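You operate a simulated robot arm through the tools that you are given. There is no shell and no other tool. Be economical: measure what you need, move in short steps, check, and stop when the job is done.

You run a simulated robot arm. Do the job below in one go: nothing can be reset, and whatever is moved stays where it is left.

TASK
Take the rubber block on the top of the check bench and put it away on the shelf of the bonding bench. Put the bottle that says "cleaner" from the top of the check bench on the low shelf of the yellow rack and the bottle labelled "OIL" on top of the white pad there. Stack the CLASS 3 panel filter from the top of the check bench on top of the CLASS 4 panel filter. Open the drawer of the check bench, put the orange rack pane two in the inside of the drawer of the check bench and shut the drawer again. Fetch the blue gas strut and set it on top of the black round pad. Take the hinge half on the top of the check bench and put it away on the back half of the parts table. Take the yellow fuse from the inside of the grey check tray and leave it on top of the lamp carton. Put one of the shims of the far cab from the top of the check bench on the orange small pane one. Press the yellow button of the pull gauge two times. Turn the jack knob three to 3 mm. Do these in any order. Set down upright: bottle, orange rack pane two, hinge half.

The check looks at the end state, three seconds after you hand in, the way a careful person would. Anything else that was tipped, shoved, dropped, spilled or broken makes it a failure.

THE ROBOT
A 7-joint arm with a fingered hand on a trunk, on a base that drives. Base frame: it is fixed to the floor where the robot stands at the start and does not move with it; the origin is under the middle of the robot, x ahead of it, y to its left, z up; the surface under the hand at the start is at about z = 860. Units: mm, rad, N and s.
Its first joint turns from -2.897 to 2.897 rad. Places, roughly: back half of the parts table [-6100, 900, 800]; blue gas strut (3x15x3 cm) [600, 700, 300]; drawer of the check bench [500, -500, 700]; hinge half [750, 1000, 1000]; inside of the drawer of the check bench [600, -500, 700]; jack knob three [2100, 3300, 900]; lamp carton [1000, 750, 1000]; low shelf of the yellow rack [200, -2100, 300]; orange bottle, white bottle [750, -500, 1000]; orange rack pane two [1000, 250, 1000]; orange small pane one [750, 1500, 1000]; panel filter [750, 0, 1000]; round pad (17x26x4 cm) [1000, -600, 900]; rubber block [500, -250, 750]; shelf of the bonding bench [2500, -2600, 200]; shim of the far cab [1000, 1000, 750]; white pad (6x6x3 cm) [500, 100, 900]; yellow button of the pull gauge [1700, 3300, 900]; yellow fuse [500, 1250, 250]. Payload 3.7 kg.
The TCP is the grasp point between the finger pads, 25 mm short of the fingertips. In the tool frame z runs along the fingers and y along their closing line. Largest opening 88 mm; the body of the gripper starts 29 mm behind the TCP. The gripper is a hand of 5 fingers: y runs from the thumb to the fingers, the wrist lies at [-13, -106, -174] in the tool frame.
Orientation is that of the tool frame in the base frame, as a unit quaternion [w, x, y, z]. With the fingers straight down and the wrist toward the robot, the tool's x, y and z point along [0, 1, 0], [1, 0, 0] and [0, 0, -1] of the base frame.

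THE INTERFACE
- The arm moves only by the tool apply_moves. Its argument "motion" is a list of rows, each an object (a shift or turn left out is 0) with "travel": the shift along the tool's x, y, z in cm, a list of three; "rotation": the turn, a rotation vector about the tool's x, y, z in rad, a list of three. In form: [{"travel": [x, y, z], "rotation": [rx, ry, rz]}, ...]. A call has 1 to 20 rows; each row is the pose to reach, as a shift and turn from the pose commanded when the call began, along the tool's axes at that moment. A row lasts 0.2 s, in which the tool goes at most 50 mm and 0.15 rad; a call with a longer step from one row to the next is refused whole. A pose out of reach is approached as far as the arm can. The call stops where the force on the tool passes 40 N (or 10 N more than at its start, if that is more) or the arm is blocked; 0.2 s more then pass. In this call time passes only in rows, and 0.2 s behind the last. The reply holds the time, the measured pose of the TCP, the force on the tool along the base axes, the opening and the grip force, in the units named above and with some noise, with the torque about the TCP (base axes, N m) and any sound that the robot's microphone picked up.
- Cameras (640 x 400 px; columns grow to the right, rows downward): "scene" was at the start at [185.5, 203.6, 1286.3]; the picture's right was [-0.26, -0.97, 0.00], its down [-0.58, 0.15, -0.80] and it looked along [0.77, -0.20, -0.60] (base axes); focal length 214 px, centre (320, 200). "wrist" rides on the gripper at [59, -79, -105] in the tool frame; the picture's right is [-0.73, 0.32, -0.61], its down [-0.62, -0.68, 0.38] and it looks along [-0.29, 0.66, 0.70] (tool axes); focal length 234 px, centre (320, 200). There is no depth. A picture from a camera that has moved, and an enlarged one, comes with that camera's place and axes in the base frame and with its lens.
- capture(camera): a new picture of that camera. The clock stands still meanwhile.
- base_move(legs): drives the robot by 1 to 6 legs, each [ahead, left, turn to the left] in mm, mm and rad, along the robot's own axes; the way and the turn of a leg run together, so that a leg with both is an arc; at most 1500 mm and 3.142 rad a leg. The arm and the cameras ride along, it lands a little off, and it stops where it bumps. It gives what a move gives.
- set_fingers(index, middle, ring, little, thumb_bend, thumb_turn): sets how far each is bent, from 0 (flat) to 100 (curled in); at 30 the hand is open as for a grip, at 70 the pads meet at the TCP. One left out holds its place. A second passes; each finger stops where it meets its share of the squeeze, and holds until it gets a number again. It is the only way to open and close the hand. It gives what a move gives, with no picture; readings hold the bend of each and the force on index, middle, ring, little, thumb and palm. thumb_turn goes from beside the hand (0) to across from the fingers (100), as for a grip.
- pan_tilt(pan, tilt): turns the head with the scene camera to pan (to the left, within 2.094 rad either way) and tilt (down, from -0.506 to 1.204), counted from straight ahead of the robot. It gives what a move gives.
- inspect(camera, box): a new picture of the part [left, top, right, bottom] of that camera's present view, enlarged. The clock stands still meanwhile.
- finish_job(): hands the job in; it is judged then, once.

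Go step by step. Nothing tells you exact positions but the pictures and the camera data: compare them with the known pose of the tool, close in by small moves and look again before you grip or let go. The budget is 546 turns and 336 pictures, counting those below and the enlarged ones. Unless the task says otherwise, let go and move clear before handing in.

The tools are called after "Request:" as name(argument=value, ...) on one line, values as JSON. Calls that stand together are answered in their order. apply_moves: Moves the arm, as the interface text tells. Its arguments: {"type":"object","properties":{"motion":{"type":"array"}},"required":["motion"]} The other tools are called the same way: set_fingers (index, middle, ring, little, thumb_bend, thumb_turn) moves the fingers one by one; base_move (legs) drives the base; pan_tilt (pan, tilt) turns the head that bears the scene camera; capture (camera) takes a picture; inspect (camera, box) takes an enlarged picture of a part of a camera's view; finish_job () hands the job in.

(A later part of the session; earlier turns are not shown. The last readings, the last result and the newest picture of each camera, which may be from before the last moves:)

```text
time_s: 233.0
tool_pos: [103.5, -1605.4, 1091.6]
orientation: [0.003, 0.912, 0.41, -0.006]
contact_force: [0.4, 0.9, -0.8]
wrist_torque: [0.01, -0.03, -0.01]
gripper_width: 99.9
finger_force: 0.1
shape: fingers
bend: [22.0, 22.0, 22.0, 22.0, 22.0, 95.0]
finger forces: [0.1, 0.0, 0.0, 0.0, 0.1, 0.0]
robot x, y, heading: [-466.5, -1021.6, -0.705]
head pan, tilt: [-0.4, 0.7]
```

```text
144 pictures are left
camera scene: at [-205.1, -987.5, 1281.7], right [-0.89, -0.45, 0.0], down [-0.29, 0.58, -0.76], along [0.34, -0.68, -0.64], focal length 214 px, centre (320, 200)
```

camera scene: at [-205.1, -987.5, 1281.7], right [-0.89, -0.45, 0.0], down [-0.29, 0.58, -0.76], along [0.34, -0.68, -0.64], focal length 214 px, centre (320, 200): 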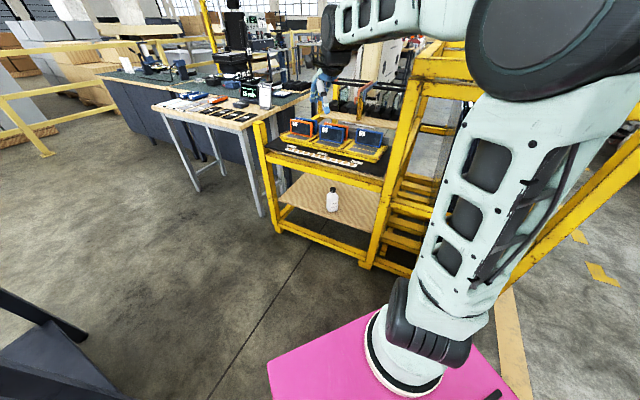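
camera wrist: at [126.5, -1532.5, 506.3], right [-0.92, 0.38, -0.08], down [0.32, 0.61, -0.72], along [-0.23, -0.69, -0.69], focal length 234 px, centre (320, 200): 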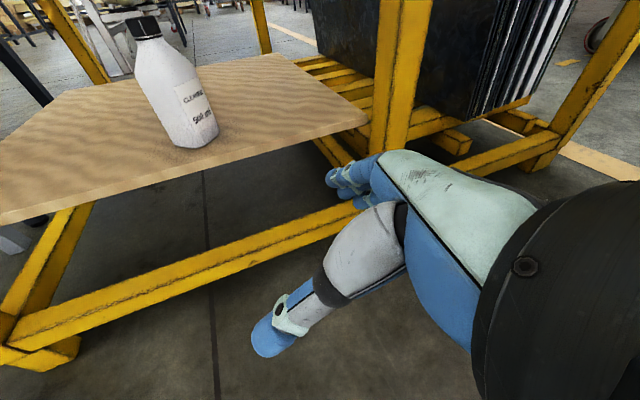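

Bottle visible on the shelf. Retracting and driving back to the check bench for the rubber block.

Request:
apply_moves(motion=[{"travel": [0, -4, -1]}, {"travel": [0, -8, -2]}, {"travel": [0, -12, -3]}, {"travel": [0, -16, -4]}, {"travel": [0, -20, -5]}, {"travel": [0, -24, -5]}, {"travel": [0, -27, -5]}])

Request:
base_move(legs=[[0, 0, 0.705], [0, 900, 0], [440, 0, 0]])

Request:
pan_tilt(pan=-0.3, tilt=0.8)

Request:
capture(camera="scene")

Request:
capture(camera="wrist")

```text
time_s: 234.6
tool_pos: [-97.2, -1427.2, 1141.1]
orientation: [0.002, 0.912, 0.409, -0.005]
contact_force: [-0.4, -0.3, 0.6]
wrist_torque: [0.0, 0.03, 0.0]
gripper_width: 99.8
finger_force: 0.0
shape: fingers
bend: [22.0, 22.0, 22.0, 22.0, 22.0, 95.0]
finger forces: [0.0, 0.0, 0.0, 0.1, 0.0, 0.0]
robot x, y, heading: [-468.4, -1018.4, -0.703]
head pan, tilt: [-0.4, 0.7]
```

```text
time_s: 243.5
tool_pos: [513.0, -181.0, 1141.1]
orientation: [0.006, 0.711, 0.703, -0.005]
contact_force: [-0.2, -0.6, -0.4]
wrist_torque: [-0.01, 0.01, 0.01]
gripper_width: 99.8
finger_force: 0.0
shape: fingers
bend: [22.0, 22.0, 22.0, 22.0, 22.0, 95.0]
finger forces: [0.1, 0.0, 0.1, 0.0, 0.0, 0.0]
robot x, y, heading: [-32.9, -114.0, 0.014]
head pan, tilt: [-0.4, 0.7]
```

```text
time_s: 244.2
tool_pos: [513.5, -180.6, 1142.4]
orientation: [0.005, 0.71, 0.704, -0.005]
contact_force: [-0.3, -0.7, 0.1]
wrist_torque: [0.0, -0.04, -0.02]
gripper_width: 100.0
finger_force: 0.1
shape: fingers
bend: [22.0, 22.0, 22.0, 22.0, 22.0, 95.0]
finger forces: [0.0, 0.0, 0.0, 0.0, 0.0, 0.1]
robot x, y, heading: [-33.0, -115.7, 0.013]
head pan, tilt: [-0.3, 0.799]
```

```text
143 pictures are left
camera scene: at [143.0, 87.7, 1273.5], right [-0.28, -0.96, 0.0], down [-0.69, 0.2, -0.7], along [0.67, -0.2, -0.72], focal length 214 px, centre (320, 200)
```

scene: 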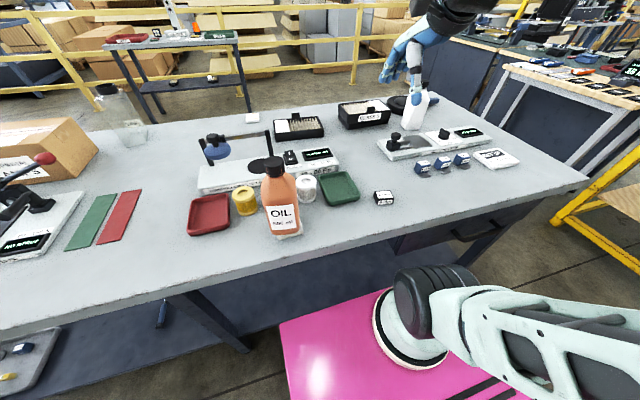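

```text
142 pictures are left
camera wrist: at [434.5, -120.3, 1245.6], right [0.31, -0.72, 0.62], down [-0.69, -0.62, -0.38], along [0.65, -0.31, -0.69], focal length 234 px, centre (320, 200)
```

wrist: 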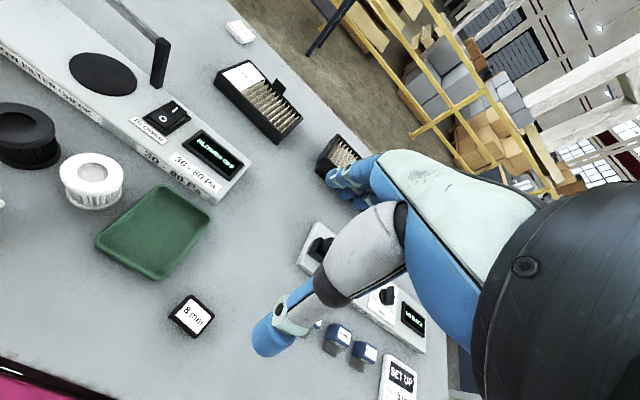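

Request:
inspect(camera="wrist", box=[140, 270, 240, 360])

Request:
inspect(camera="scene", box=[360, 175, 410, 215])

```text
4.44 times, centred on (190, 315) of wrist
camera zoom: at [434.5, -120.3, 1245.6], right [0.31, -0.72, 0.62], down [-0.69, -0.62, -0.38], along [0.65, -0.31, -0.69], focal length 1041 px, centre (898, -311)
```

zoom: 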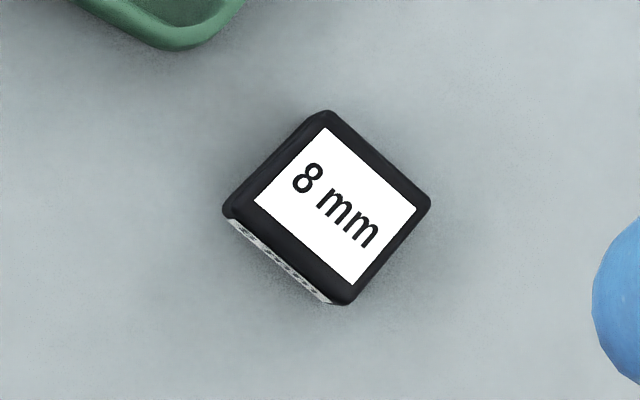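

```text
10.00 times, centred on (385, 195) of scene
camera zoom: at [143.0, 87.7, 1273.5], right [-0.28, -0.96, 0.0], down [-0.69, 0.2, -0.7], along [0.67, -0.2, -0.72], focal length 2145 px, centre (-330, 250)
```

zoom: 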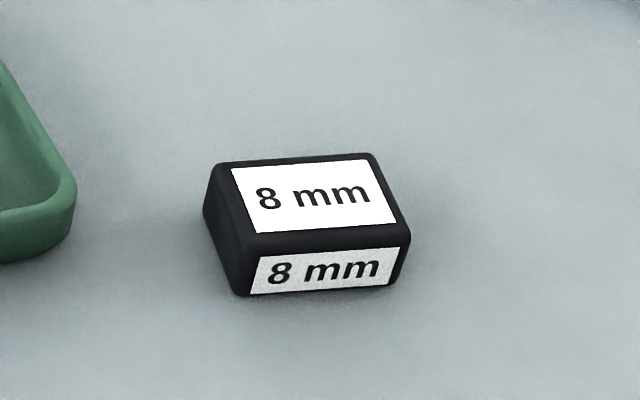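

Block is ~31×42×22 mm at (476, -188), yaw -0.19. Moving over it.

Request:
set_fingers(index=42, middle=42, ring=42, little=42, thumb_bend=42)

Request:
apply_moves(motion=[{"travel": [-0.3, -1.8, 4], "rotation": [0, 0, 0.1]}, {"travel": [-0.7, -3.7, 8], "rotation": [0, 0, 0.19]}, {"travel": [-0.7, -3.7, 12.5], "rotation": [0, 0, 0.19]}, {"travel": [-0.7, -3.7, 17], "rotation": [0, 0, 0.19]}, {"travel": [-0.7, -3.7, 20], "rotation": [0, 0, 0.19]}])

Request:
capture(camera="wrist")

Request:
inspect(camera="scene", box=[340, 150, 430, 220])

```text
time_s: 245.2
tool_pos: [514.0, -182.0, 1142.0]
orientation: [0.006, 0.711, 0.703, -0.004]
contact_force: [-0.1, 0.8, 0.0]
wrist_torque: [0.0, -0.01, -0.01]
gripper_width: 60.0
finger_force: 0.1
shape: fingers
bend: [42.0, 42.0, 42.0, 42.0, 42.0, 97.0]
finger forces: [0.0, 0.1, 0.0, 0.0, 0.1, 0.1]
robot x, y, heading: [-31.5, -115.2, 0.013]
head pan, tilt: [-0.3, 0.799]
```

```text
time_s: 246.4
tool_pos: [482.1, -190.3, 947.1]
orientation: [0.006, 0.774, 0.633, -0.004]
contact_force: [-0.1, -0.5, -1.3]
wrist_torque: [0.01, 0.0, 0.02]
gripper_width: 59.8
finger_force: 0.0
shape: fingers
bend: [42.0, 42.0, 42.0, 42.0, 42.0, 97.0]
finger forces: [0.0, 0.1, 0.1, 0.0, 0.0, 0.1]
out of reach, approached as far as the arm can: row 5
robot x, y, heading: [-35.7, -116.9, 0.013]
head pan, tilt: [-0.3, 0.799]
```

```text
139 pictures are left
camera wrist: at [415.7, -116.5, 1051.5], right [0.17, -0.77, 0.62], down [-0.79, -0.48, -0.38], along [0.59, -0.42, -0.69], focal length 234 px, centre (320, 200)
```

wrist: 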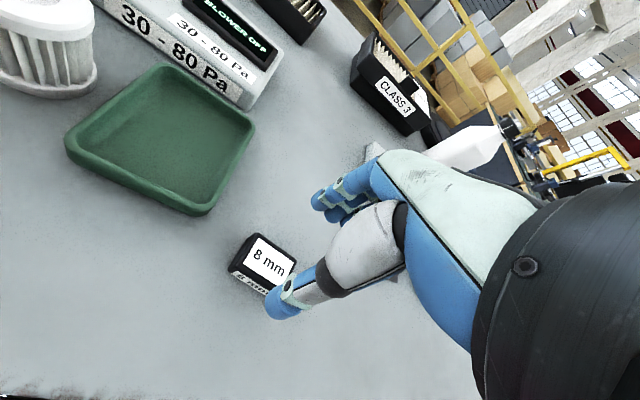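

```text
5.71 times, centred on (385, 185) of scene
camera zoom: at [142.9, 87.7, 1273.4], right [-0.28, -0.96, 0.0], down [-0.69, 0.2, -0.7], along [0.67, -0.2, -0.72], focal length 1226 px, centre (-51, 286)
```

zoom: 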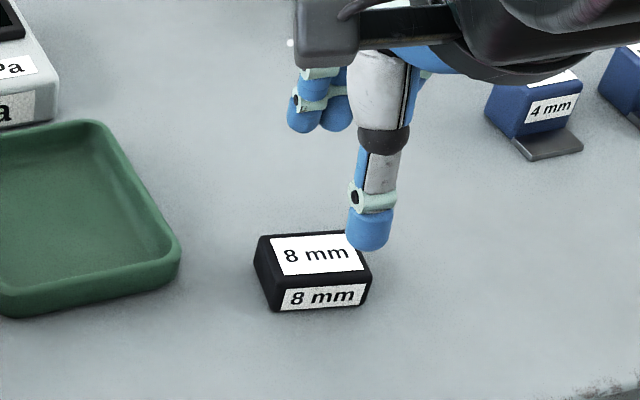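

I'm too close for reaching low; backing the base 220 mm and extending the arm.

Request:
apply_moves(motion=[{"travel": [0, 0, -4]}, {"travel": [0, 0, -8]}])

Request:
base_move(legs=[[-220, 0, -0.013]])

Request:
apply_moves(motion=[{"travel": [0.8, 4.3, 0]}, {"travel": [1.6, 8.6, 0]}, {"travel": [2.4, 12.9, 0]}, {"travel": [3.2, 17.2, 0]}, {"travel": [4, 21.3, 0]}])

Request:
capture(camera="wrist")

```text
time_s: 247.0
tool_pos: [482.3, -190.1, 1028.4]
orientation: [0.005, 0.775, 0.632, -0.004]
contact_force: [0.3, -0.1, 0.2]
wrist_torque: [0.0, 0.01, 0.0]
gripper_width: 59.5
finger_force: 0.1
shape: fingers
bend: [42.0, 42.0, 42.0, 42.0, 42.0, 97.0]
finger forces: [0.0, 0.0, 0.0, 0.1, 0.1, 0.0]
robot x, y, heading: [-32.9, -113.8, 0.011]
head pan, tilt: [-0.3, 0.799]
```

```text
time_s: 248.6
tool_pos: [262.8, -200.9, 1028.6]
orientation: [0.005, 0.779, 0.627, -0.004]
contact_force: [0.7, -0.3, 0.4]
wrist_torque: [0.01, 0.03, -0.01]
gripper_width: 59.4
finger_force: 0.1
shape: fingers
bend: [42.0, 42.0, 42.0, 42.0, 42.0, 97.0]
finger forces: [0.1, 0.1, 0.0, 0.1, 0.0, 0.1]
robot x, y, heading: [-254.8, -115.8, -0.002]
head pan, tilt: [-0.3, 0.799]
```

```text
time_s: 249.8
tool_pos: [479.6, -206.3, 1029.6]
orientation: [0.006, 0.778, 0.628, -0.004]
contact_force: [-0.1, -0.2, -0.5]
wrist_torque: [-0.01, 0.0, 0.04]
gripper_width: 59.5
finger_force: 0.0
shape: fingers
bend: [42.0, 42.0, 42.0, 42.0, 42.0, 97.0]
finger forces: [0.0, 0.0, 0.0, 0.1, 0.0, 0.0]
robot x, y, heading: [-252.7, -114.0, 0.0]
head pan, tilt: [-0.3, 0.799]
```

```text
137 pictures are left
camera wrist: at [414.5, -130.0, 1133.0], right [0.16, -0.77, 0.62], down [-0.8, -0.47, -0.38], along [0.58, -0.43, -0.69], focal length 234 px, centre (320, 200)
```

wrist: 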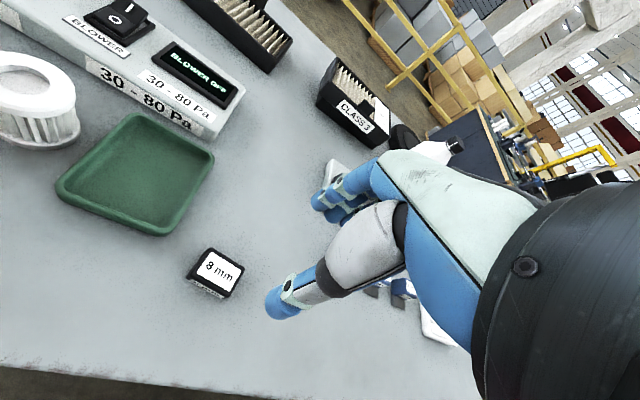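

Request:
apply_moves(motion=[{"travel": [2, -0.8, 3]}, {"travel": [2, -0.8, 7]}, {"travel": [2, -0.8, 9.5]}])

Request:
capture(camera="wrist")

Request:
inspect(camera="scene", box=[340, 120, 430, 190])

```text
time_s: 250.6
tool_pos: [476.7, -187.7, 931.1]
orientation: [0.006, 0.78, 0.626, -0.004]
contact_force: [-0.8, 0.7, 0.0]
wrist_torque: [0.01, 0.01, 0.01]
gripper_width: 59.9
finger_force: 0.0
shape: fingers
bend: [42.0, 42.0, 42.0, 42.0, 42.0, 97.0]
finger forces: [0.1, 0.0, 0.1, 0.0, 0.0, 0.0]
robot x, y, heading: [-253.6, -112.6, -0.0]
head pan, tilt: [-0.3, 0.799]
```

```text
136 pictures are left
camera wrist: at [410.5, -111.6, 1033.5], right [0.16, -0.77, 0.62], down [-0.8, -0.47, -0.38], along [0.58, -0.43, -0.69], focal length 234 px, centre (320, 200)
```

wrist: 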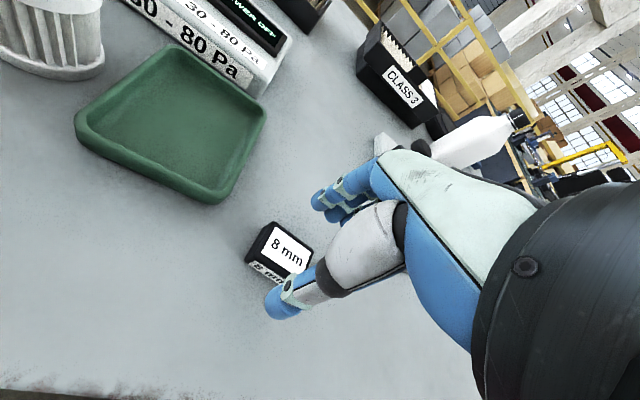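

```text
5.71 times, centred on (385, 155) of scene
camera zoom: at [-72.5, 83.9, 1273.4], right [-0.3, -0.95, 0.0], down [-0.68, 0.21, -0.7], along [0.67, -0.21, -0.72], focal length 1226 px, centre (-51, 457)
```

zoom: 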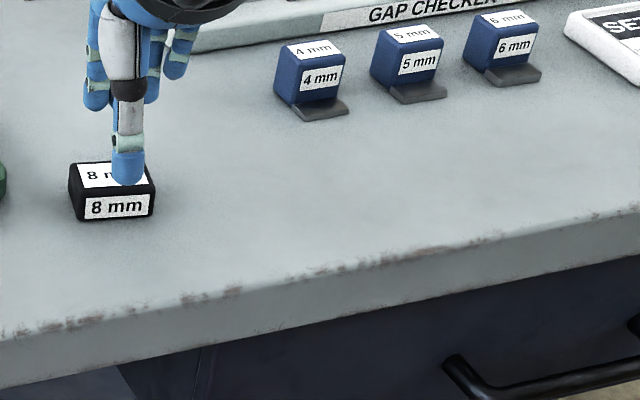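

Request:
apply_moves(motion=[{"travel": [0.5, -0.1, 2]}, {"travel": [0.5, -0.1, 4.1]}])

Request:
set_fingers(index=85, middle=85, ring=50, little=45, thumb_bend=85)

Request:
apply_moves(motion=[{"travel": [0, 0, -1]}, {"travel": [0, 0, -4]}, {"travel": [0, 0, -8]}])

Request:
capture(camera="wrist")

```text
time_s: 251.2
tool_pos: [476.9, -181.5, 889.7]
orientation: [0.006, 0.779, 0.627, -0.003]
contact_force: [-0.4, 0.5, -0.5]
wrist_torque: [-0.02, 0.01, 0.01]
gripper_width: 59.4
finger_force: 0.0
shape: fingers
bend: [42.0, 42.0, 42.0, 42.0, 42.0, 97.0]
finger forces: [0.1, 0.0, 0.0, 0.1, 0.0, 0.0]
robot x, y, heading: [-251.3, -116.1, -0.003]
head pan, tilt: [-0.3, 0.799]
```

```text
time_s: 252.2
tool_pos: [476.6, -181.9, 891.4]
orientation: [0.006, 0.778, 0.628, -0.004]
contact_force: [0.7, -1.3, 0.1]
wrist_torque: [0.02, 0.02, 0.0]
gripper_width: 25.8
finger_force: 15.5
shape: fingers
bend: [72.0, 64.0, 50.0, 45.0, 54.0, 98.0]
finger forces: [8.2, 7.4, 0.0, 0.0, 15.6, 0.0]
robot x, y, heading: [-252.0, -116.6, -0.001]
head pan, tilt: [-0.3, 0.799]
```

```text
time_s: 253.0
tool_pos: [476.0, -179.4, 972.9]
orientation: [0.005, 0.779, 0.627, -0.004]
contact_force: [0.5, -0.2, -1.6]
wrist_torque: [0.03, 0.01, 0.04]
gripper_width: 26.2
finger_force: 15.8
shape: fingers
bend: [72.0, 64.0, 50.0, 45.0, 54.0, 98.0]
finger forces: [8.1, 7.5, 0.0, 0.1, 15.7, 0.0]
robot x, y, heading: [-251.7, -116.6, -0.001]
head pan, tilt: [-0.3, 0.799]
```

```text
134 pictures are left
camera wrist: at [410.2, -104.4, 1076.2], right [0.16, -0.77, 0.62], down [-0.8, -0.47, -0.38], along [0.58, -0.43, -0.69], focal length 234 px, centre (320, 200)
```

wrist: 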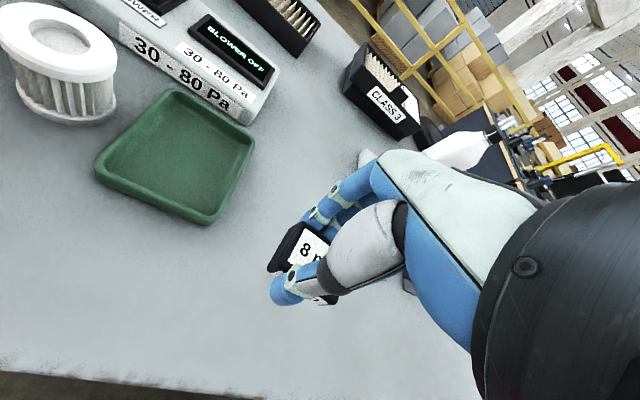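

Block is held. Raising and driving around toward the bonding bench to look at its shelf.

Request:
apply_moves(motion=[{"travel": [0, 0, -4]}, {"travel": [0, 0, -8]}, {"travel": [0, 0, -12]}, {"travel": [0, 0, -16]}])

Request:
base_move(legs=[[0, -1180, 0], [1400, 0, 0], [0, 0, -1.2]])

Request:
pan_tilt(pan=0.3, tilt=0.45)

Request:
capture(camera="scene")

```text
time_s: 254.0
tool_pos: [477.2, -177.7, 1134.5]
orientation: [0.005, 0.779, 0.627, -0.004]
contact_force: [0.0, -0.3, -0.4]
wrist_torque: [0.01, 0.01, -0.03]
gripper_width: 25.8
finger_force: 15.6
shape: fingers
bend: [72.0, 64.0, 50.0, 45.0, 54.0, 98.0]
finger forces: [8.2, 7.5, 0.1, 0.1, 15.7, 0.0]
robot x, y, heading: [-251.0, -118.5, -0.001]
head pan, tilt: [-0.3, 0.799]
```

```text
time_s: 269.5
tool_pos: [1355.1, -1954.9, 1134.1]
orientation: [0.002, 0.997, 0.082, -0.006]
contact_force: [-0.2, 0.6, 0.0]
wrist_torque: [-0.02, -0.01, 0.0]
gripper_width: 25.9
finger_force: 15.5
shape: fingers
bend: [72.0, 64.0, 50.0, 45.0, 54.0, 98.0]
finger forces: [8.0, 7.5, 0.1, 0.0, 15.4, 0.0]
robot x, y, heading: [1137.4, -1255.5, -1.193]
head pan, tilt: [-0.3, 0.799]
```

```text
time_s: 270.5
tool_pos: [1355.4, -1954.9, 1134.5]
orientation: [0.002, 0.997, 0.083, -0.005]
contact_force: [-0.1, -0.4, -0.6]
wrist_torque: [0.03, 0.0, 0.01]
gripper_width: 25.6
finger_force: 15.7
shape: fingers
bend: [72.0, 64.0, 50.0, 45.0, 54.0, 98.0]
finger forces: [8.0, 7.5, 0.0, 0.0, 15.5, 0.0]
robot x, y, heading: [1141.4, -1256.0, -1.191]
head pan, tilt: [0.3, 0.45]
```

```text
133 pictures are left
camera scene: at [1445.9, -1336.0, 1303.8], right [-0.78, -0.63, 0.0], down [-0.27, 0.34, -0.9], along [0.56, -0.7, -0.44], focal length 214 px, centre (320, 200)
```

scene: 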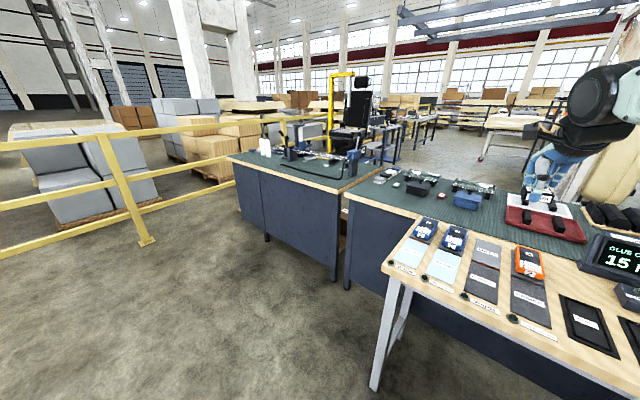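

Request:
inspect(camera="scene", box=[220, 130, 420, 290])

```text
2.50 times, centred on (320, 210) of scene
camera zoom: at [1445.9, -1336.0, 1303.8], right [-0.78, -0.63, 0.0], down [-0.27, 0.34, -0.9], along [0.56, -0.7, -0.44], focal length 536 px, centre (320, 175)
```

zoom: 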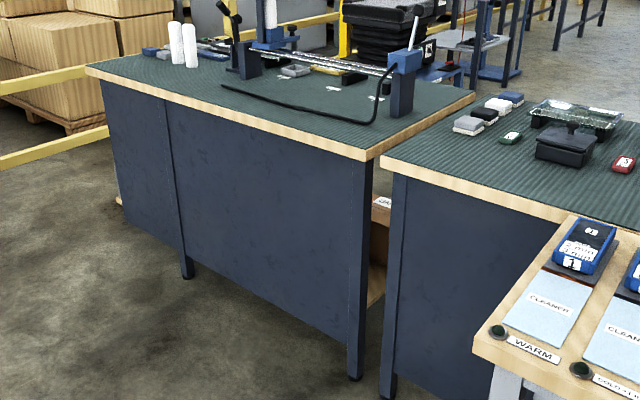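

The benches' open sides face away from here; the bonding bench spans x≈2130–3400 with its back panel at y≈-2367. I'll drive around past the rack's far side to reach its front.

Request:
base_move(legs=[[0, 0, -1.95], [1300, 0, 0], [1300, 0, 0], [0, 0, 1.571]])

Request:
pan_tilt(pan=0.5, tilt=0.35)

Request:
capture(camera="scene")

```text
time_s: 287.6
tool_pos: [-2148.4, -1220.0, 1134.0]
orientation: [0.003, -0.628, 0.778, 0.007]
contact_force: [0.7, 0.6, 0.0]
wrist_torque: [-0.01, -0.03, 0.02]
gripper_width: 25.5
finger_force: 15.0
shape: fingers
bend: [72.0, 64.0, 50.0, 45.0, 54.0, 98.0]
finger forces: [8.0, 7.4, 0.0, 0.1, 15.3, 0.0]
robot x, y, heading: [-1419.1, -1278.8, -3.143]
head pan, tilt: [0.3, 0.45]
stopped in leg 3: the robot was blocked; the commanded pose is now the measured one
```

```text
time_s: 288.4
tool_pos: [-2147.3, -1220.5, 1134.1]
orientation: [0.003, -0.628, 0.778, 0.006]
contact_force: [0.2, -0.3, -0.6]
wrist_torque: [0.01, -0.01, -0.01]
gripper_width: 25.4
finger_force: 15.1
shape: fingers
bend: [72.0, 64.0, 50.0, 45.0, 54.0, 98.0]
finger forces: [8.0, 7.5, 0.0, 0.0, 15.3, 0.1]
robot x, y, heading: [-1419.3, -1277.1, -3.138]
head pan, tilt: [0.499, 0.351]
```

```text
131 pictures are left
camera scene: at [-1599.5, -1547.7, 1313.0], right [-0.48, 0.88, 0.0], down [0.3, 0.17, -0.94], along [-0.82, -0.45, -0.34], focal length 214 px, centre (320, 200)
```

scene: 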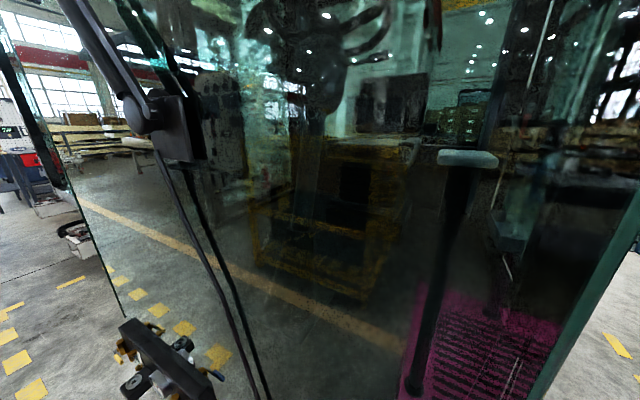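

A cab stands here; I back away at once and look.

Request:
base_move(legs=[[-450, 0, 0]])

Request:
capture(camera="scene")

Request:
pan_tilt(pan=-0.2, tilt=0.35)

Request:
capture(camera="scene")

```text
time_s: 291.1
tool_pos: [-1694.8, -1217.6, 1133.9]
orientation: [0.004, -0.628, 0.778, 0.006]
contact_force: [0.3, 0.6, -0.4]
wrist_torque: [-0.02, 0.01, 0.0]
gripper_width: 25.5
finger_force: 15.5
shape: fingers
bend: [72.0, 64.0, 50.0, 45.0, 54.0, 98.0]
finger forces: [7.9, 7.4, 0.0, 0.0, 15.3, 0.0]
robot x, y, heading: [-967.8, -1278.0, 3.143]
head pan, tilt: [0.499, 0.351]
```

```text
130 pictures are left
camera scene: at [-1147.3, -1546.8, 1313.1], right [-0.48, 0.88, 0.0], down [0.3, 0.16, -0.94], along [-0.83, -0.45, -0.34], focal length 214 px, centre (320, 200)
```

scene: 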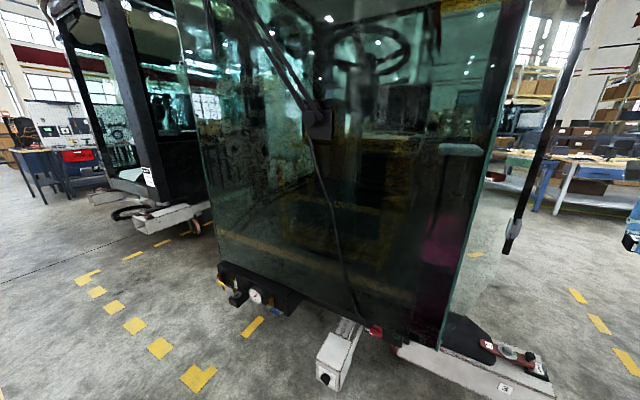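

```text
time_s: 292.1
tool_pos: [-1694.5, -1218.4, 1133.9]
orientation: [0.003, -0.627, 0.779, 0.005]
contact_force: [-0.2, -0.5, -0.6]
wrist_torque: [0.01, 0.01, -0.04]
gripper_width: 25.5
finger_force: 15.4
shape: fingers
bend: [72.0, 64.0, 50.0, 45.0, 54.0, 98.0]
finger forces: [7.9, 7.4, 0.0, 0.0, 15.2, 0.0]
robot x, y, heading: [-967.4, -1278.5, 3.14]
head pan, tilt: [-0.201, 0.351]
```

```text
129 pictures are left
camera scene: at [-1156.8, -1483.7, 1313.1], right [0.2, 0.98, 0.0], down [0.34, -0.07, -0.94], along [-0.92, 0.19, -0.34], focal length 214 px, centre (320, 200)
```

scene: 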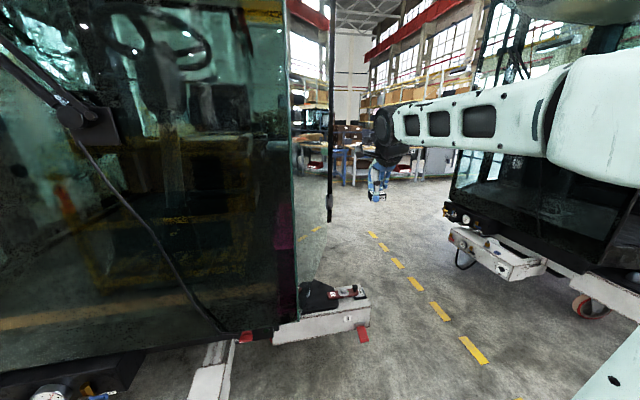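

The aisle is clear between this cab and the rack. I turn to face -y here, sidestep, and go through.

Request:
base_move(legs=[[0, 0, 1.573], [0, -200, 0]])

Request:
pan_tilt(pan=0.2, tilt=0.35)

Request:
capture(camera="scene")

```text
time_s: 297.6
tool_pos: [-1221.1, -2009.6, 1133.9]
orientation: [0.002, 0.995, -0.101, -0.007]
contact_force: [0.2, -0.1, 0.5]
wrist_torque: [0.01, 0.0, 0.01]
gripper_width: 25.3
finger_force: 14.6
shape: fingers
bend: [72.0, 64.0, 50.0, 45.0, 54.0, 98.0]
finger forces: [7.6, 7.3, 0.1, 0.1, 14.8, 0.1]
robot x, y, heading: [-1171.9, -1279.2, -1.565]
head pan, tilt: [-0.201, 0.351]
```

```text
time_s: 298.5
tool_pos: [-1222.1, -2009.0, 1133.6]
orientation: [0.002, 0.995, -0.102, -0.006]
contact_force: [0.7, 0.8, -0.2]
wrist_torque: [-0.01, -0.01, 0.02]
gripper_width: 25.1
finger_force: 14.4
shape: fingers
bend: [72.0, 64.0, 50.0, 45.0, 54.0, 98.0]
finger forces: [7.6, 7.3, 0.1, 0.0, 14.7, 0.0]
robot x, y, heading: [-1168.8, -1281.1, -1.566]
head pan, tilt: [0.201, 0.351]
```

```text
128 pictures are left
camera scene: at [-922.2, -1468.5, 1313.1], right [-0.98, -0.21, 0.0], down [-0.07, 0.34, -0.94], along [0.19, -0.92, -0.34], focal length 214 px, centre (320, 200)
```

scene: 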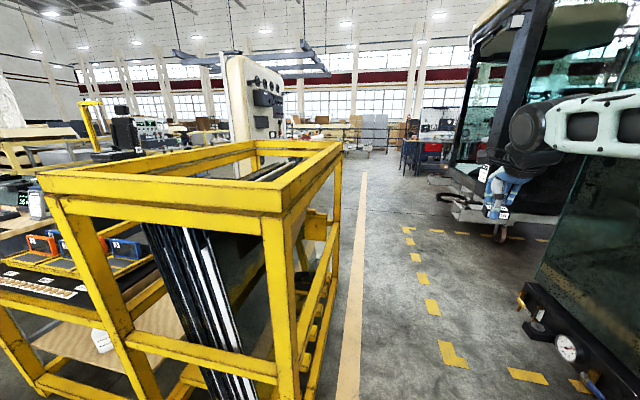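

Aisle is clear. Driving forward past the rack.

Request:
base_move(legs=[[1500, 0, 0], [500, 0, 0]])

Request:
pan_tilt(pan=1.5, tilt=0.35)

Request:
capture(camera="scene")

```text
time_s: 308.6
tool_pos: [-1233.5, -4034.2, 1134.9]
orientation: [0.002, 0.994, -0.109, -0.006]
contact_force: [-0.9, 0.3, -0.9]
wrist_torque: [0.01, -0.01, -0.01]
gripper_width: 25.1
finger_force: 14.8
shape: fingers
bend: [72.0, 64.0, 50.0, 45.0, 54.0, 98.0]
finger forces: [7.6, 7.2, 0.0, 0.0, 14.9, 0.0]
robot x, y, heading: [-1168.5, -3307.6, -1.575]
head pan, tilt: [0.201, 0.351]
```

```text
time_s: 310.0
tool_pos: [-1234.6, -4034.8, 1133.7]
orientation: [0.001, 0.994, -0.109, -0.006]
contact_force: [0.4, 0.9, -0.2]
wrist_torque: [0.02, 0.03, -0.03]
gripper_width: 25.3
finger_force: 15.1
shape: fingers
bend: [72.0, 64.0, 50.0, 45.0, 54.0, 98.0]
finger forces: [7.6, 7.1, 0.0, 0.0, 14.9, 0.1]
robot x, y, heading: [-1176.3, -3305.0, -1.576]
head pan, tilt: [1.499, 0.351]
```

```text
127 pictures are left
camera scene: at [-853.0, -3413.8, 1313.1], right [-0.08, -1.0, 0.0], down [-0.34, 0.03, -0.94], along [0.94, -0.07, -0.34], focal length 214 px, centre (320, 200)
```

scene: 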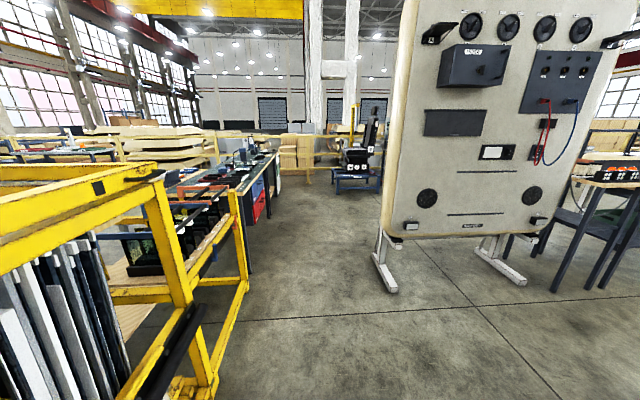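

There's a corridor between the rack/bench fronts and a display panel. Turning to +x and driving along it.

Request:
base_move(legs=[[0, 0, 1.576], [0, -120, 0], [1500, 0, 0]])

Request:
pan_tilt(pan=0.6, tilt=0.45)

Request:
capture(camera="scene")

```text
time_s: 322.0
tool_pos: [1024.7, -3493.9, 1133.9]
orientation: [0.006, 0.779, 0.628, -0.003]
contact_force: [0.7, -1.2, 0.3]
wrist_torque: [0.02, -0.04, 0.02]
gripper_width: 24.8
finger_force: 14.1
shape: fingers
bend: [72.0, 64.0, 50.0, 45.0, 54.0, 98.0]
finger forces: [7.2, 6.9, 0.1, 0.1, 14.0, 0.1]
robot x, y, heading: [296.0, -3430.5, 0.002]
head pan, tilt: [1.499, 0.351]
```

```text
time_s: 323.2
tool_pos: [1025.0, -3494.8, 1133.9]
orientation: [0.006, 0.779, 0.627, -0.003]
contact_force: [-0.4, -0.7, -0.1]
wrist_torque: [-0.03, -0.01, 0.0]
gripper_width: 24.6
finger_force: 14.9
shape: fingers
bend: [72.0, 64.0, 50.0, 45.0, 54.0, 98.0]
finger forces: [7.1, 7.0, 0.1, 0.0, 14.1, 0.0]
robot x, y, heading: [293.0, -3432.2, -0.002]
head pan, tilt: [0.6, 0.45]
```

```text
126 pictures are left
camera scene: at [474.2, -3156.2, 1303.9], right [0.57, -0.82, 0.0], down [-0.36, -0.25, -0.9], along [0.74, 0.51, -0.44], focal length 214 px, centre (320, 200)
```

scene: 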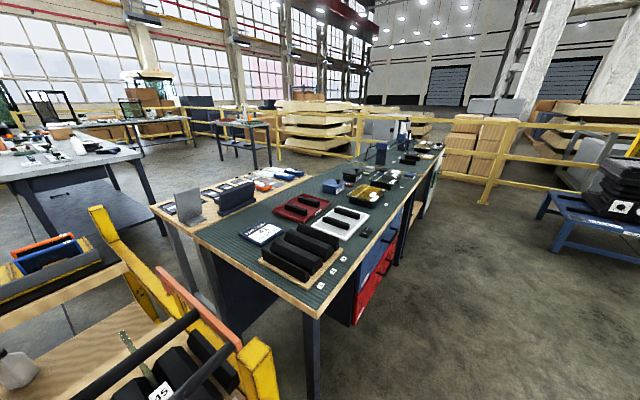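

Request:
base_move(legs=[[1450, 0, 0]])

Request:
pan_tilt(pan=0.9, tilt=0.6)

Request:
capture(camera="scene")

```text
time_s: 330.3
tool_pos: [2458.9, -3501.6, 1133.8]
orientation: [0.005, 0.78, 0.626, -0.003]
contact_force: [1.0, 0.2, -0.5]
wrist_torque: [0.03, -0.02, -0.02]
gripper_width: 24.9
finger_force: 14.4
shape: fingers
bend: [72.0, 64.0, 50.0, 45.0, 54.0, 98.0]
finger forces: [7.1, 7.0, 0.0, 0.1, 14.1, 0.1]
robot x, y, heading: [1733.2, -3436.6, -0.005]
head pan, tilt: [0.6, 0.45]
```

```text
time_s: 331.1
tool_pos: [2459.8, -3500.5, 1134.7]
orientation: [0.005, 0.78, 0.626, -0.003]
contact_force: [-1.2, 0.7, -0.7]
wrist_torque: [0.0, 0.02, 0.0]
gripper_width: 24.9
finger_force: 14.3
shape: fingers
bend: [72.0, 64.0, 50.0, 45.0, 54.0, 98.0]
finger forces: [7.2, 6.9, 0.0, 0.0, 14.1, 0.0]
robot x, y, heading: [1733.1, -3435.5, -0.005]
head pan, tilt: [0.901, 0.6]
```

```text
125 pictures are left
camera scene: at [1889.8, -3143.2, 1290.3], right [0.78, -0.63, 0.0], down [-0.35, -0.44, -0.83], along [0.52, 0.64, -0.56], focal length 214 px, centre (320, 200)
```

scene: 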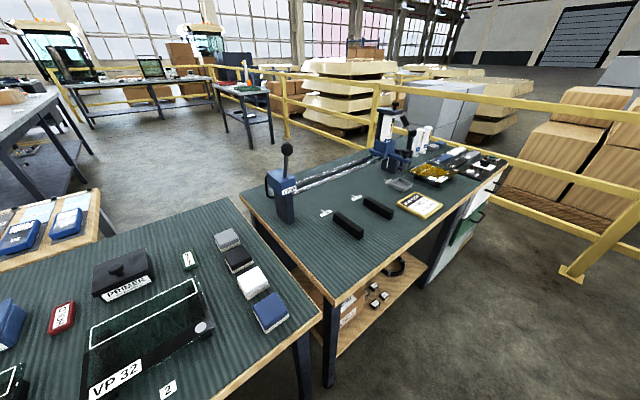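

The bonding bench has an open low wooden shelf. Zooming to choose a free spot.

Request:
inspect(camera="scene", box=[290, 210, 470, 390])

```text
2.22 times, centred on (380, 300) of scene
camera zoom: at [1889.8, -3143.2, 1290.3], right [0.78, -0.63, 0.0], down [-0.35, -0.44, -0.83], along [0.52, 0.64, -0.56], focal length 477 px, centre (187, -22)
```

zoom: 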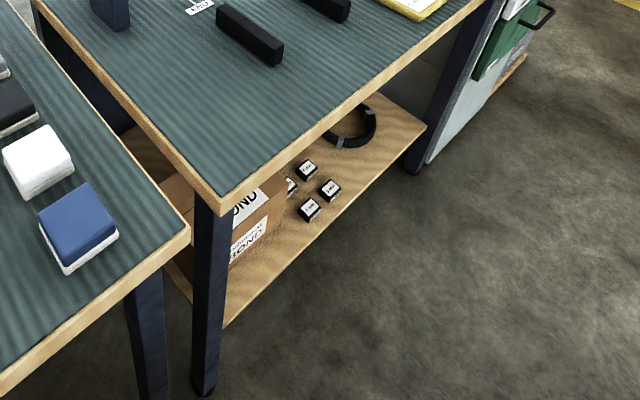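

Other rubber blocks already lie on this shelf. I'll place mine near them at about (2670, -2835). Driving into position facing the bench.

Request:
base_move(legs=[[0, -150, 0], [880, 0, 0], [0, 0, 1.576]])

Request:
pan_tilt(pan=-0.1, tilt=0.9)

Request:
capture(camera="scene")

```text
time_s: 340.6
tool_pos: [2685.3, -2872.0, 1134.5]
orientation: [0.006, 0.114, 0.993, 0.002]
contact_force: [-0.1, 1.2, 0.2]
wrist_torque: [0.01, 0.05, 0.01]
gripper_width: 24.2
finger_force: 13.3
shape: fingers
bend: [72.0, 64.0, 50.0, 45.0, 54.0, 98.0]
finger forces: [6.8, 6.6, 0.0, 0.1, 13.6, 0.0]
robot x, y, heading: [2613.0, -3599.8, 1.552]
head pan, tilt: [0.901, 0.6]
```

```text
time_s: 341.8
tool_pos: [2684.8, -2872.7, 1133.4]
orientation: [0.007, 0.113, 0.994, 0.002]
contact_force: [-0.6, -0.5, -1.5]
wrist_torque: [-0.03, 0.01, -0.02]
gripper_width: 24.2
finger_force: 13.3
shape: fingers
bend: [72.0, 64.0, 50.0, 45.0, 54.0, 98.0]
finger forces: [6.9, 6.7, 0.1, 0.0, 13.6, 0.0]
robot x, y, heading: [2615.0, -3599.1, 1.559]
head pan, tilt: [-0.099, 0.901]
```

```text
123 pictures are left
camera scene: at [2400.7, -3419.9, 1265.5], right [0.99, -0.11, 0.0], down [-0.09, -0.78, -0.62], along [0.07, 0.62, -0.78], focal length 214 px, centre (320, 200)
```

scene: 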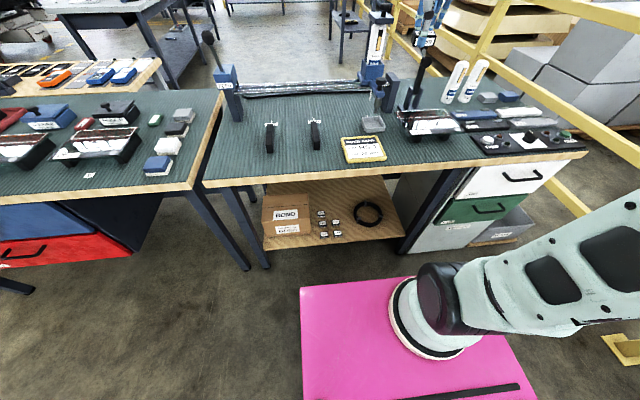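

Request:
apply_moves(motion=[{"travel": [-1, -4.5, 0]}, {"travel": [-2, -9, 0]}, {"travel": [-3, -13.5, 0]}, {"travel": [-4.2, -18, 0]}, {"travel": [-4.2, -18.2, 4.8]}, {"travel": [-4.2, -18.2, 9.6]}, {"travel": [-4.2, -18.2, 14.4]}, {"travel": [-4.2, -18.2, 19.2]}, {"travel": [-4.2, -18.2, 24]}, {"travel": [-4.2, -18.2, 28.8]}, {"travel": [-4.2, -18.2, 33.6]}, {"travel": [-4.2, -18.2, 38.4]}, {"travel": [-4.2, -18.2, 43.2]}, {"travel": [-4.2, -18.2, 48]}, {"travel": [-4.2, -18.2, 52.8]}, {"travel": [-4.2, -18.2, 57.6]}, {"travel": [-4.2, -18.2, 62.4]}, {"travel": [-4.2, -18.2, 67.2]}])

Request:
capture(camera="scene")

Request:
capture(camera="wrist")

```text
time_s: 344.9
tool_pos: [2461.2, -2925.7, 819.0]
orientation: [-0.013, -0.128, 0.977, 0.168]
contact_force: [-7.6, -8.4, 63.8]
wrist_torque: [0.33, 0.68, 0.16]
gripper_width: 26.5
finger_force: 49.9
shape: fingers
bend: [76.0, 74.0, 50.0, 45.0, 52.0, 100.0]
finger forces: [67.7, 12.4, 0.0, 0.1, 19.5, 0.0]
out of reach, approached as far as the arm can: row 9, 10, 11, 12, 13, 14, 15
robot x, y, heading: [2611.2, -3598.2, 1.557]
head pan, tilt: [-0.099, 0.901]
stopped in row 15: the force on the tool passed its limit at 196 N (the readings are from after the stop); the commanded pose is now the measured one
```

```text
122 pictures are left
camera scene: at [2400.8, -3421.8, 1265.9], right [0.99, -0.11, 0.0], down [-0.09, -0.78, -0.62], along [0.07, 0.62, -0.78], focal length 214 px, centre (320, 200)
```

scene: 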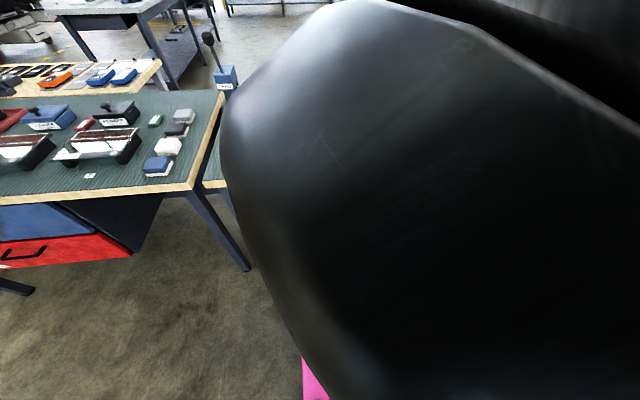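

```text
121 pictures are left
camera wrist: at [2430.1, -3047.0, 891.2], right [0.66, 0.28, 0.69], down [0.74, -0.34, -0.58], along [0.07, 0.9, -0.43], focal length 234 px, centre (320, 200)
```

wrist: 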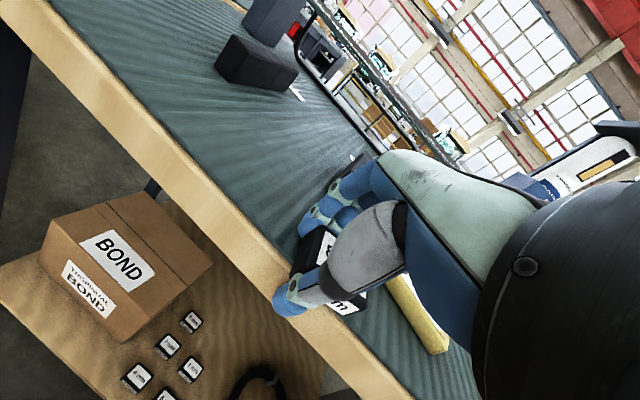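

The arm deviated near its limit and pressed on the bench edge; I lift straight up immediately and check.

Request:
apply_moves(motion=[{"travel": [-0.05, 1, -2.8]}, {"travel": [-0.1, 2, -5.6]}, {"travel": [-0.2, 3.3, -9.4]}, {"travel": [-0.25, 4.6, -13.2]}])

Request:
capture(camera="wrist")

```text
time_s: 345.9
tool_pos: [2463.9, -2925.8, 955.2]
orientation: [-0.009, -0.127, 0.979, 0.161]
contact_force: [-0.1, -0.1, 0.4]
wrist_torque: [-0.01, 0.05, 0.02]
gripper_width: 26.0
finger_force: 14.9
shape: fingers
bend: [72.0, 73.0, 50.0, 45.0, 52.0, 99.0]
finger forces: [7.6, 7.4, 0.0, 0.0, 15.1, 0.0]
robot x, y, heading: [2614.9, -3600.7, 1.556]
head pan, tilt: [-0.099, 0.901]
```

```text
120 pictures are left
camera wrist: at [2431.3, -3046.6, 1027.9], right [0.66, 0.29, 0.7], down [0.75, -0.35, -0.56], along [0.08, 0.89, -0.44], focal length 234 px, centre (320, 200)
```

wrist: 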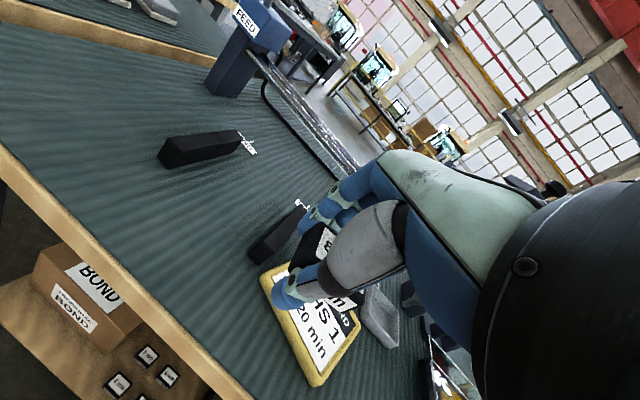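

The bench items look undisturbed. I bring the hand back to neutral, high and central.

Request:
apply_moves(motion=[{"travel": [0, 0, -4.5], "rotation": [0.05, 0, 0.045]}, {"travel": [-1, 0, -9], "rotation": [0.11, -0.01, 0.09]}, {"travel": [-3, 0, -13], "rotation": [0.16, -0.01, 0.135]}, {"travel": [-6, 0, -16], "rotation": [0.22, -0.01, 0.18]}, {"travel": [-10, -0.3, -18.7], "rotation": [0.27, -0.02, 0.225]}, {"travel": [-14.3, -0.3, -18.7], "rotation": [0.325, -0.02, 0.27]}])

Request:
capture(camera="scene")

```text
time_s: 347.3
tool_pos: [2614.9, -2951.6, 1134.2]
orientation: [-0.002, 0.006, 1.0, 0.0]
contact_force: [0.2, -1.1, 0.3]
wrist_torque: [0.02, 0.01, -0.05]
gripper_width: 25.6
finger_force: 15.1
shape: fingers
bend: [72.0, 73.0, 50.0, 45.0, 53.0, 99.0]
finger forces: [7.6, 7.6, 0.1, 0.0, 14.9, 0.0]
robot x, y, heading: [2612.6, -3598.5, 1.554]
head pan, tilt: [-0.099, 0.901]
```

```text
119 pictures are left
camera scene: at [2400.9, -3419.9, 1265.5], right [0.99, -0.11, 0.0], down [-0.09, -0.78, -0.62], along [0.07, 0.62, -0.78], focal length 214 px, centre (320, 200)
```

scene: 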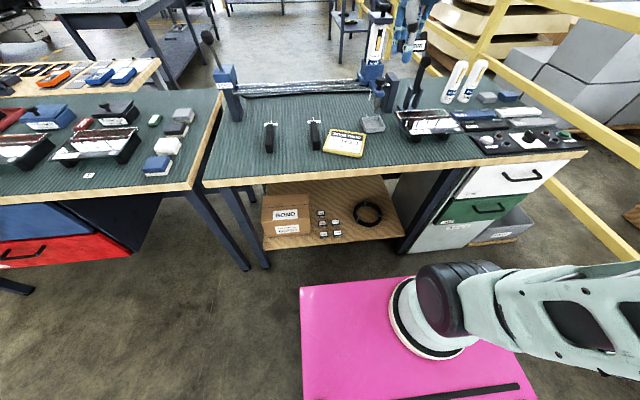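

I nudged the yellow card on that bench by ~5 cm; I'll restore it after placing the block. Now I back up and descend well in front of the bench, where the arm isn't folded.

Request:
base_move(legs=[[-160, 0, 0.016]])

Request:
apply_moves(motion=[{"travel": [0, 1, 4.8]}, {"travel": [0, 2, 9.4]}, {"travel": [0, 3, 14]}, {"travel": [0, 4, 18.6]}, {"travel": [0, 4, 23.4]}, {"travel": [0, 4, 28.2]}])

Request:
capture(camera="scene")

```text
time_s: 348.7
tool_pos: [2602.8, -3108.4, 1134.6]
orientation: [0.0, -0.002, 1.0, 0.001]
contact_force: [-0.1, -0.8, -0.5]
wrist_torque: [-0.02, 0.01, -0.02]
gripper_width: 25.9
finger_force: 14.7
shape: fingers
bend: [72.0, 73.0, 50.0, 45.0, 53.0, 99.0]
finger forces: [7.6, 7.6, 0.1, 0.1, 14.9, 0.0]
robot x, y, heading: [2613.0, -3758.7, 1.569]
head pan, tilt: [-0.099, 0.901]
```

```text
time_s: 350.1
tool_pos: [2602.2, -3069.6, 850.4]
orientation: [-0.001, -0.002, 1.0, 0.0]
contact_force: [-0.7, -0.7, -0.4]
wrist_torque: [0.02, -0.01, -0.01]
gripper_width: 25.6
finger_force: 15.0
shape: fingers
bend: [72.0, 73.0, 50.0, 45.0, 53.0, 99.0]
finger forces: [7.6, 7.4, 0.1, 0.0, 14.7, 0.0]
robot x, y, heading: [2613.9, -3758.8, 1.576]
head pan, tilt: [-0.099, 0.901]
```

```text
118 pictures are left
camera scene: at [2396.9, -3581.1, 1265.5], right [1.0, -0.1, 0.0], down [-0.08, -0.78, -0.62], along [0.06, 0.62, -0.78], focal length 214 px, centre (320, 200)
```

scene: 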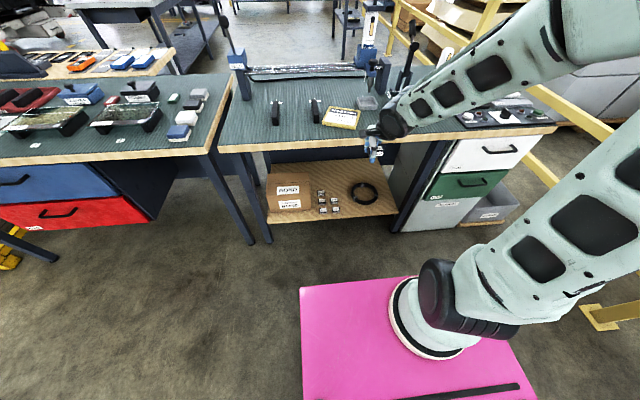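

Request:
apply_moves(motion=[{"travel": [0, 0, 4.8]}, {"travel": [0, 0, 9.6]}, {"travel": [0, 0, 14.4]}, {"travel": [0, 0, 19.2]}, {"travel": [0, 0, 24]}, {"travel": [0, 0, 28.8]}, {"travel": [0, 0, 33.6]}, {"travel": [0, 0, 38.4]}, {"travel": [0, 0, 43.2]}, {"travel": [0, 0, 48]}, {"travel": [0, 0, 53]}])

Request:
capture(camera="scene")

Request:
capture(camera="wrist")

```text
time_s: 352.5
tool_pos: [2595.8, -3046.3, 353.0]
orientation: [-0.001, -0.001, 1.0, 0.0]
contact_force: [0.5, 1.2, -0.6]
wrist_torque: [-0.04, 0.02, 0.01]
gripper_width: 25.5
finger_force: 15.0
shape: fingers
bend: [72.0, 73.0, 50.0, 45.0, 53.0, 99.0]
finger forces: [7.4, 7.4, 0.0, 0.0, 14.6, 0.0]
out of reach, approached as far as the arm can: row 4, 5, 11
robot x, y, heading: [2612.0, -3755.2, 1.571]
head pan, tilt: [-0.099, 0.901]
```

```text
117 pictures are left
camera scene: at [2397.1, -3580.8, 1265.5], right [1.0, -0.1, 0.0], down [-0.08, -0.78, -0.62], along [0.06, 0.62, -0.78], focal length 214 px, centre (320, 200)
```

scene: 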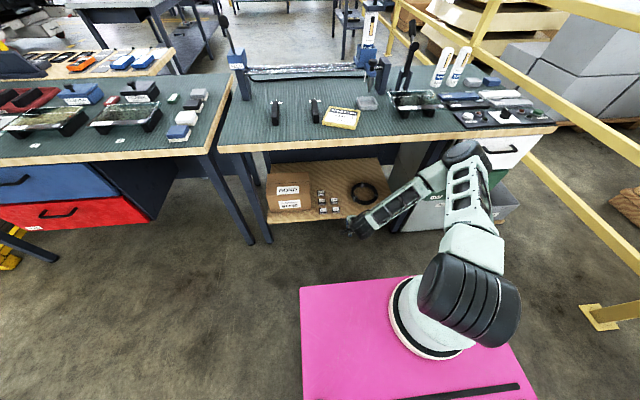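

```text
116 pictures are left
camera wrist: at [2536.2, -3125.7, 457.3], right [0.73, 0.33, 0.61], down [0.63, -0.68, -0.38], along [0.29, 0.66, -0.7], focal length 234 px, centre (320, 200)
```

wrist: 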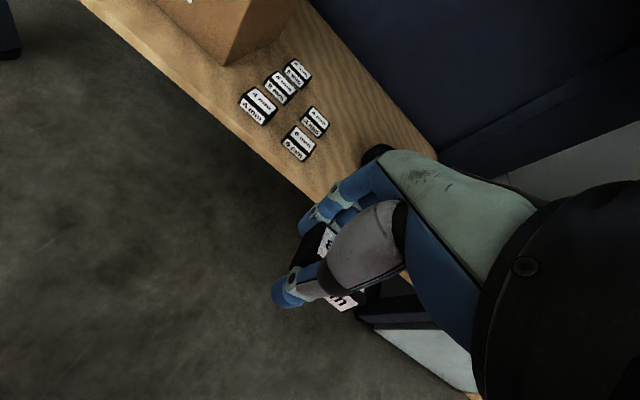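

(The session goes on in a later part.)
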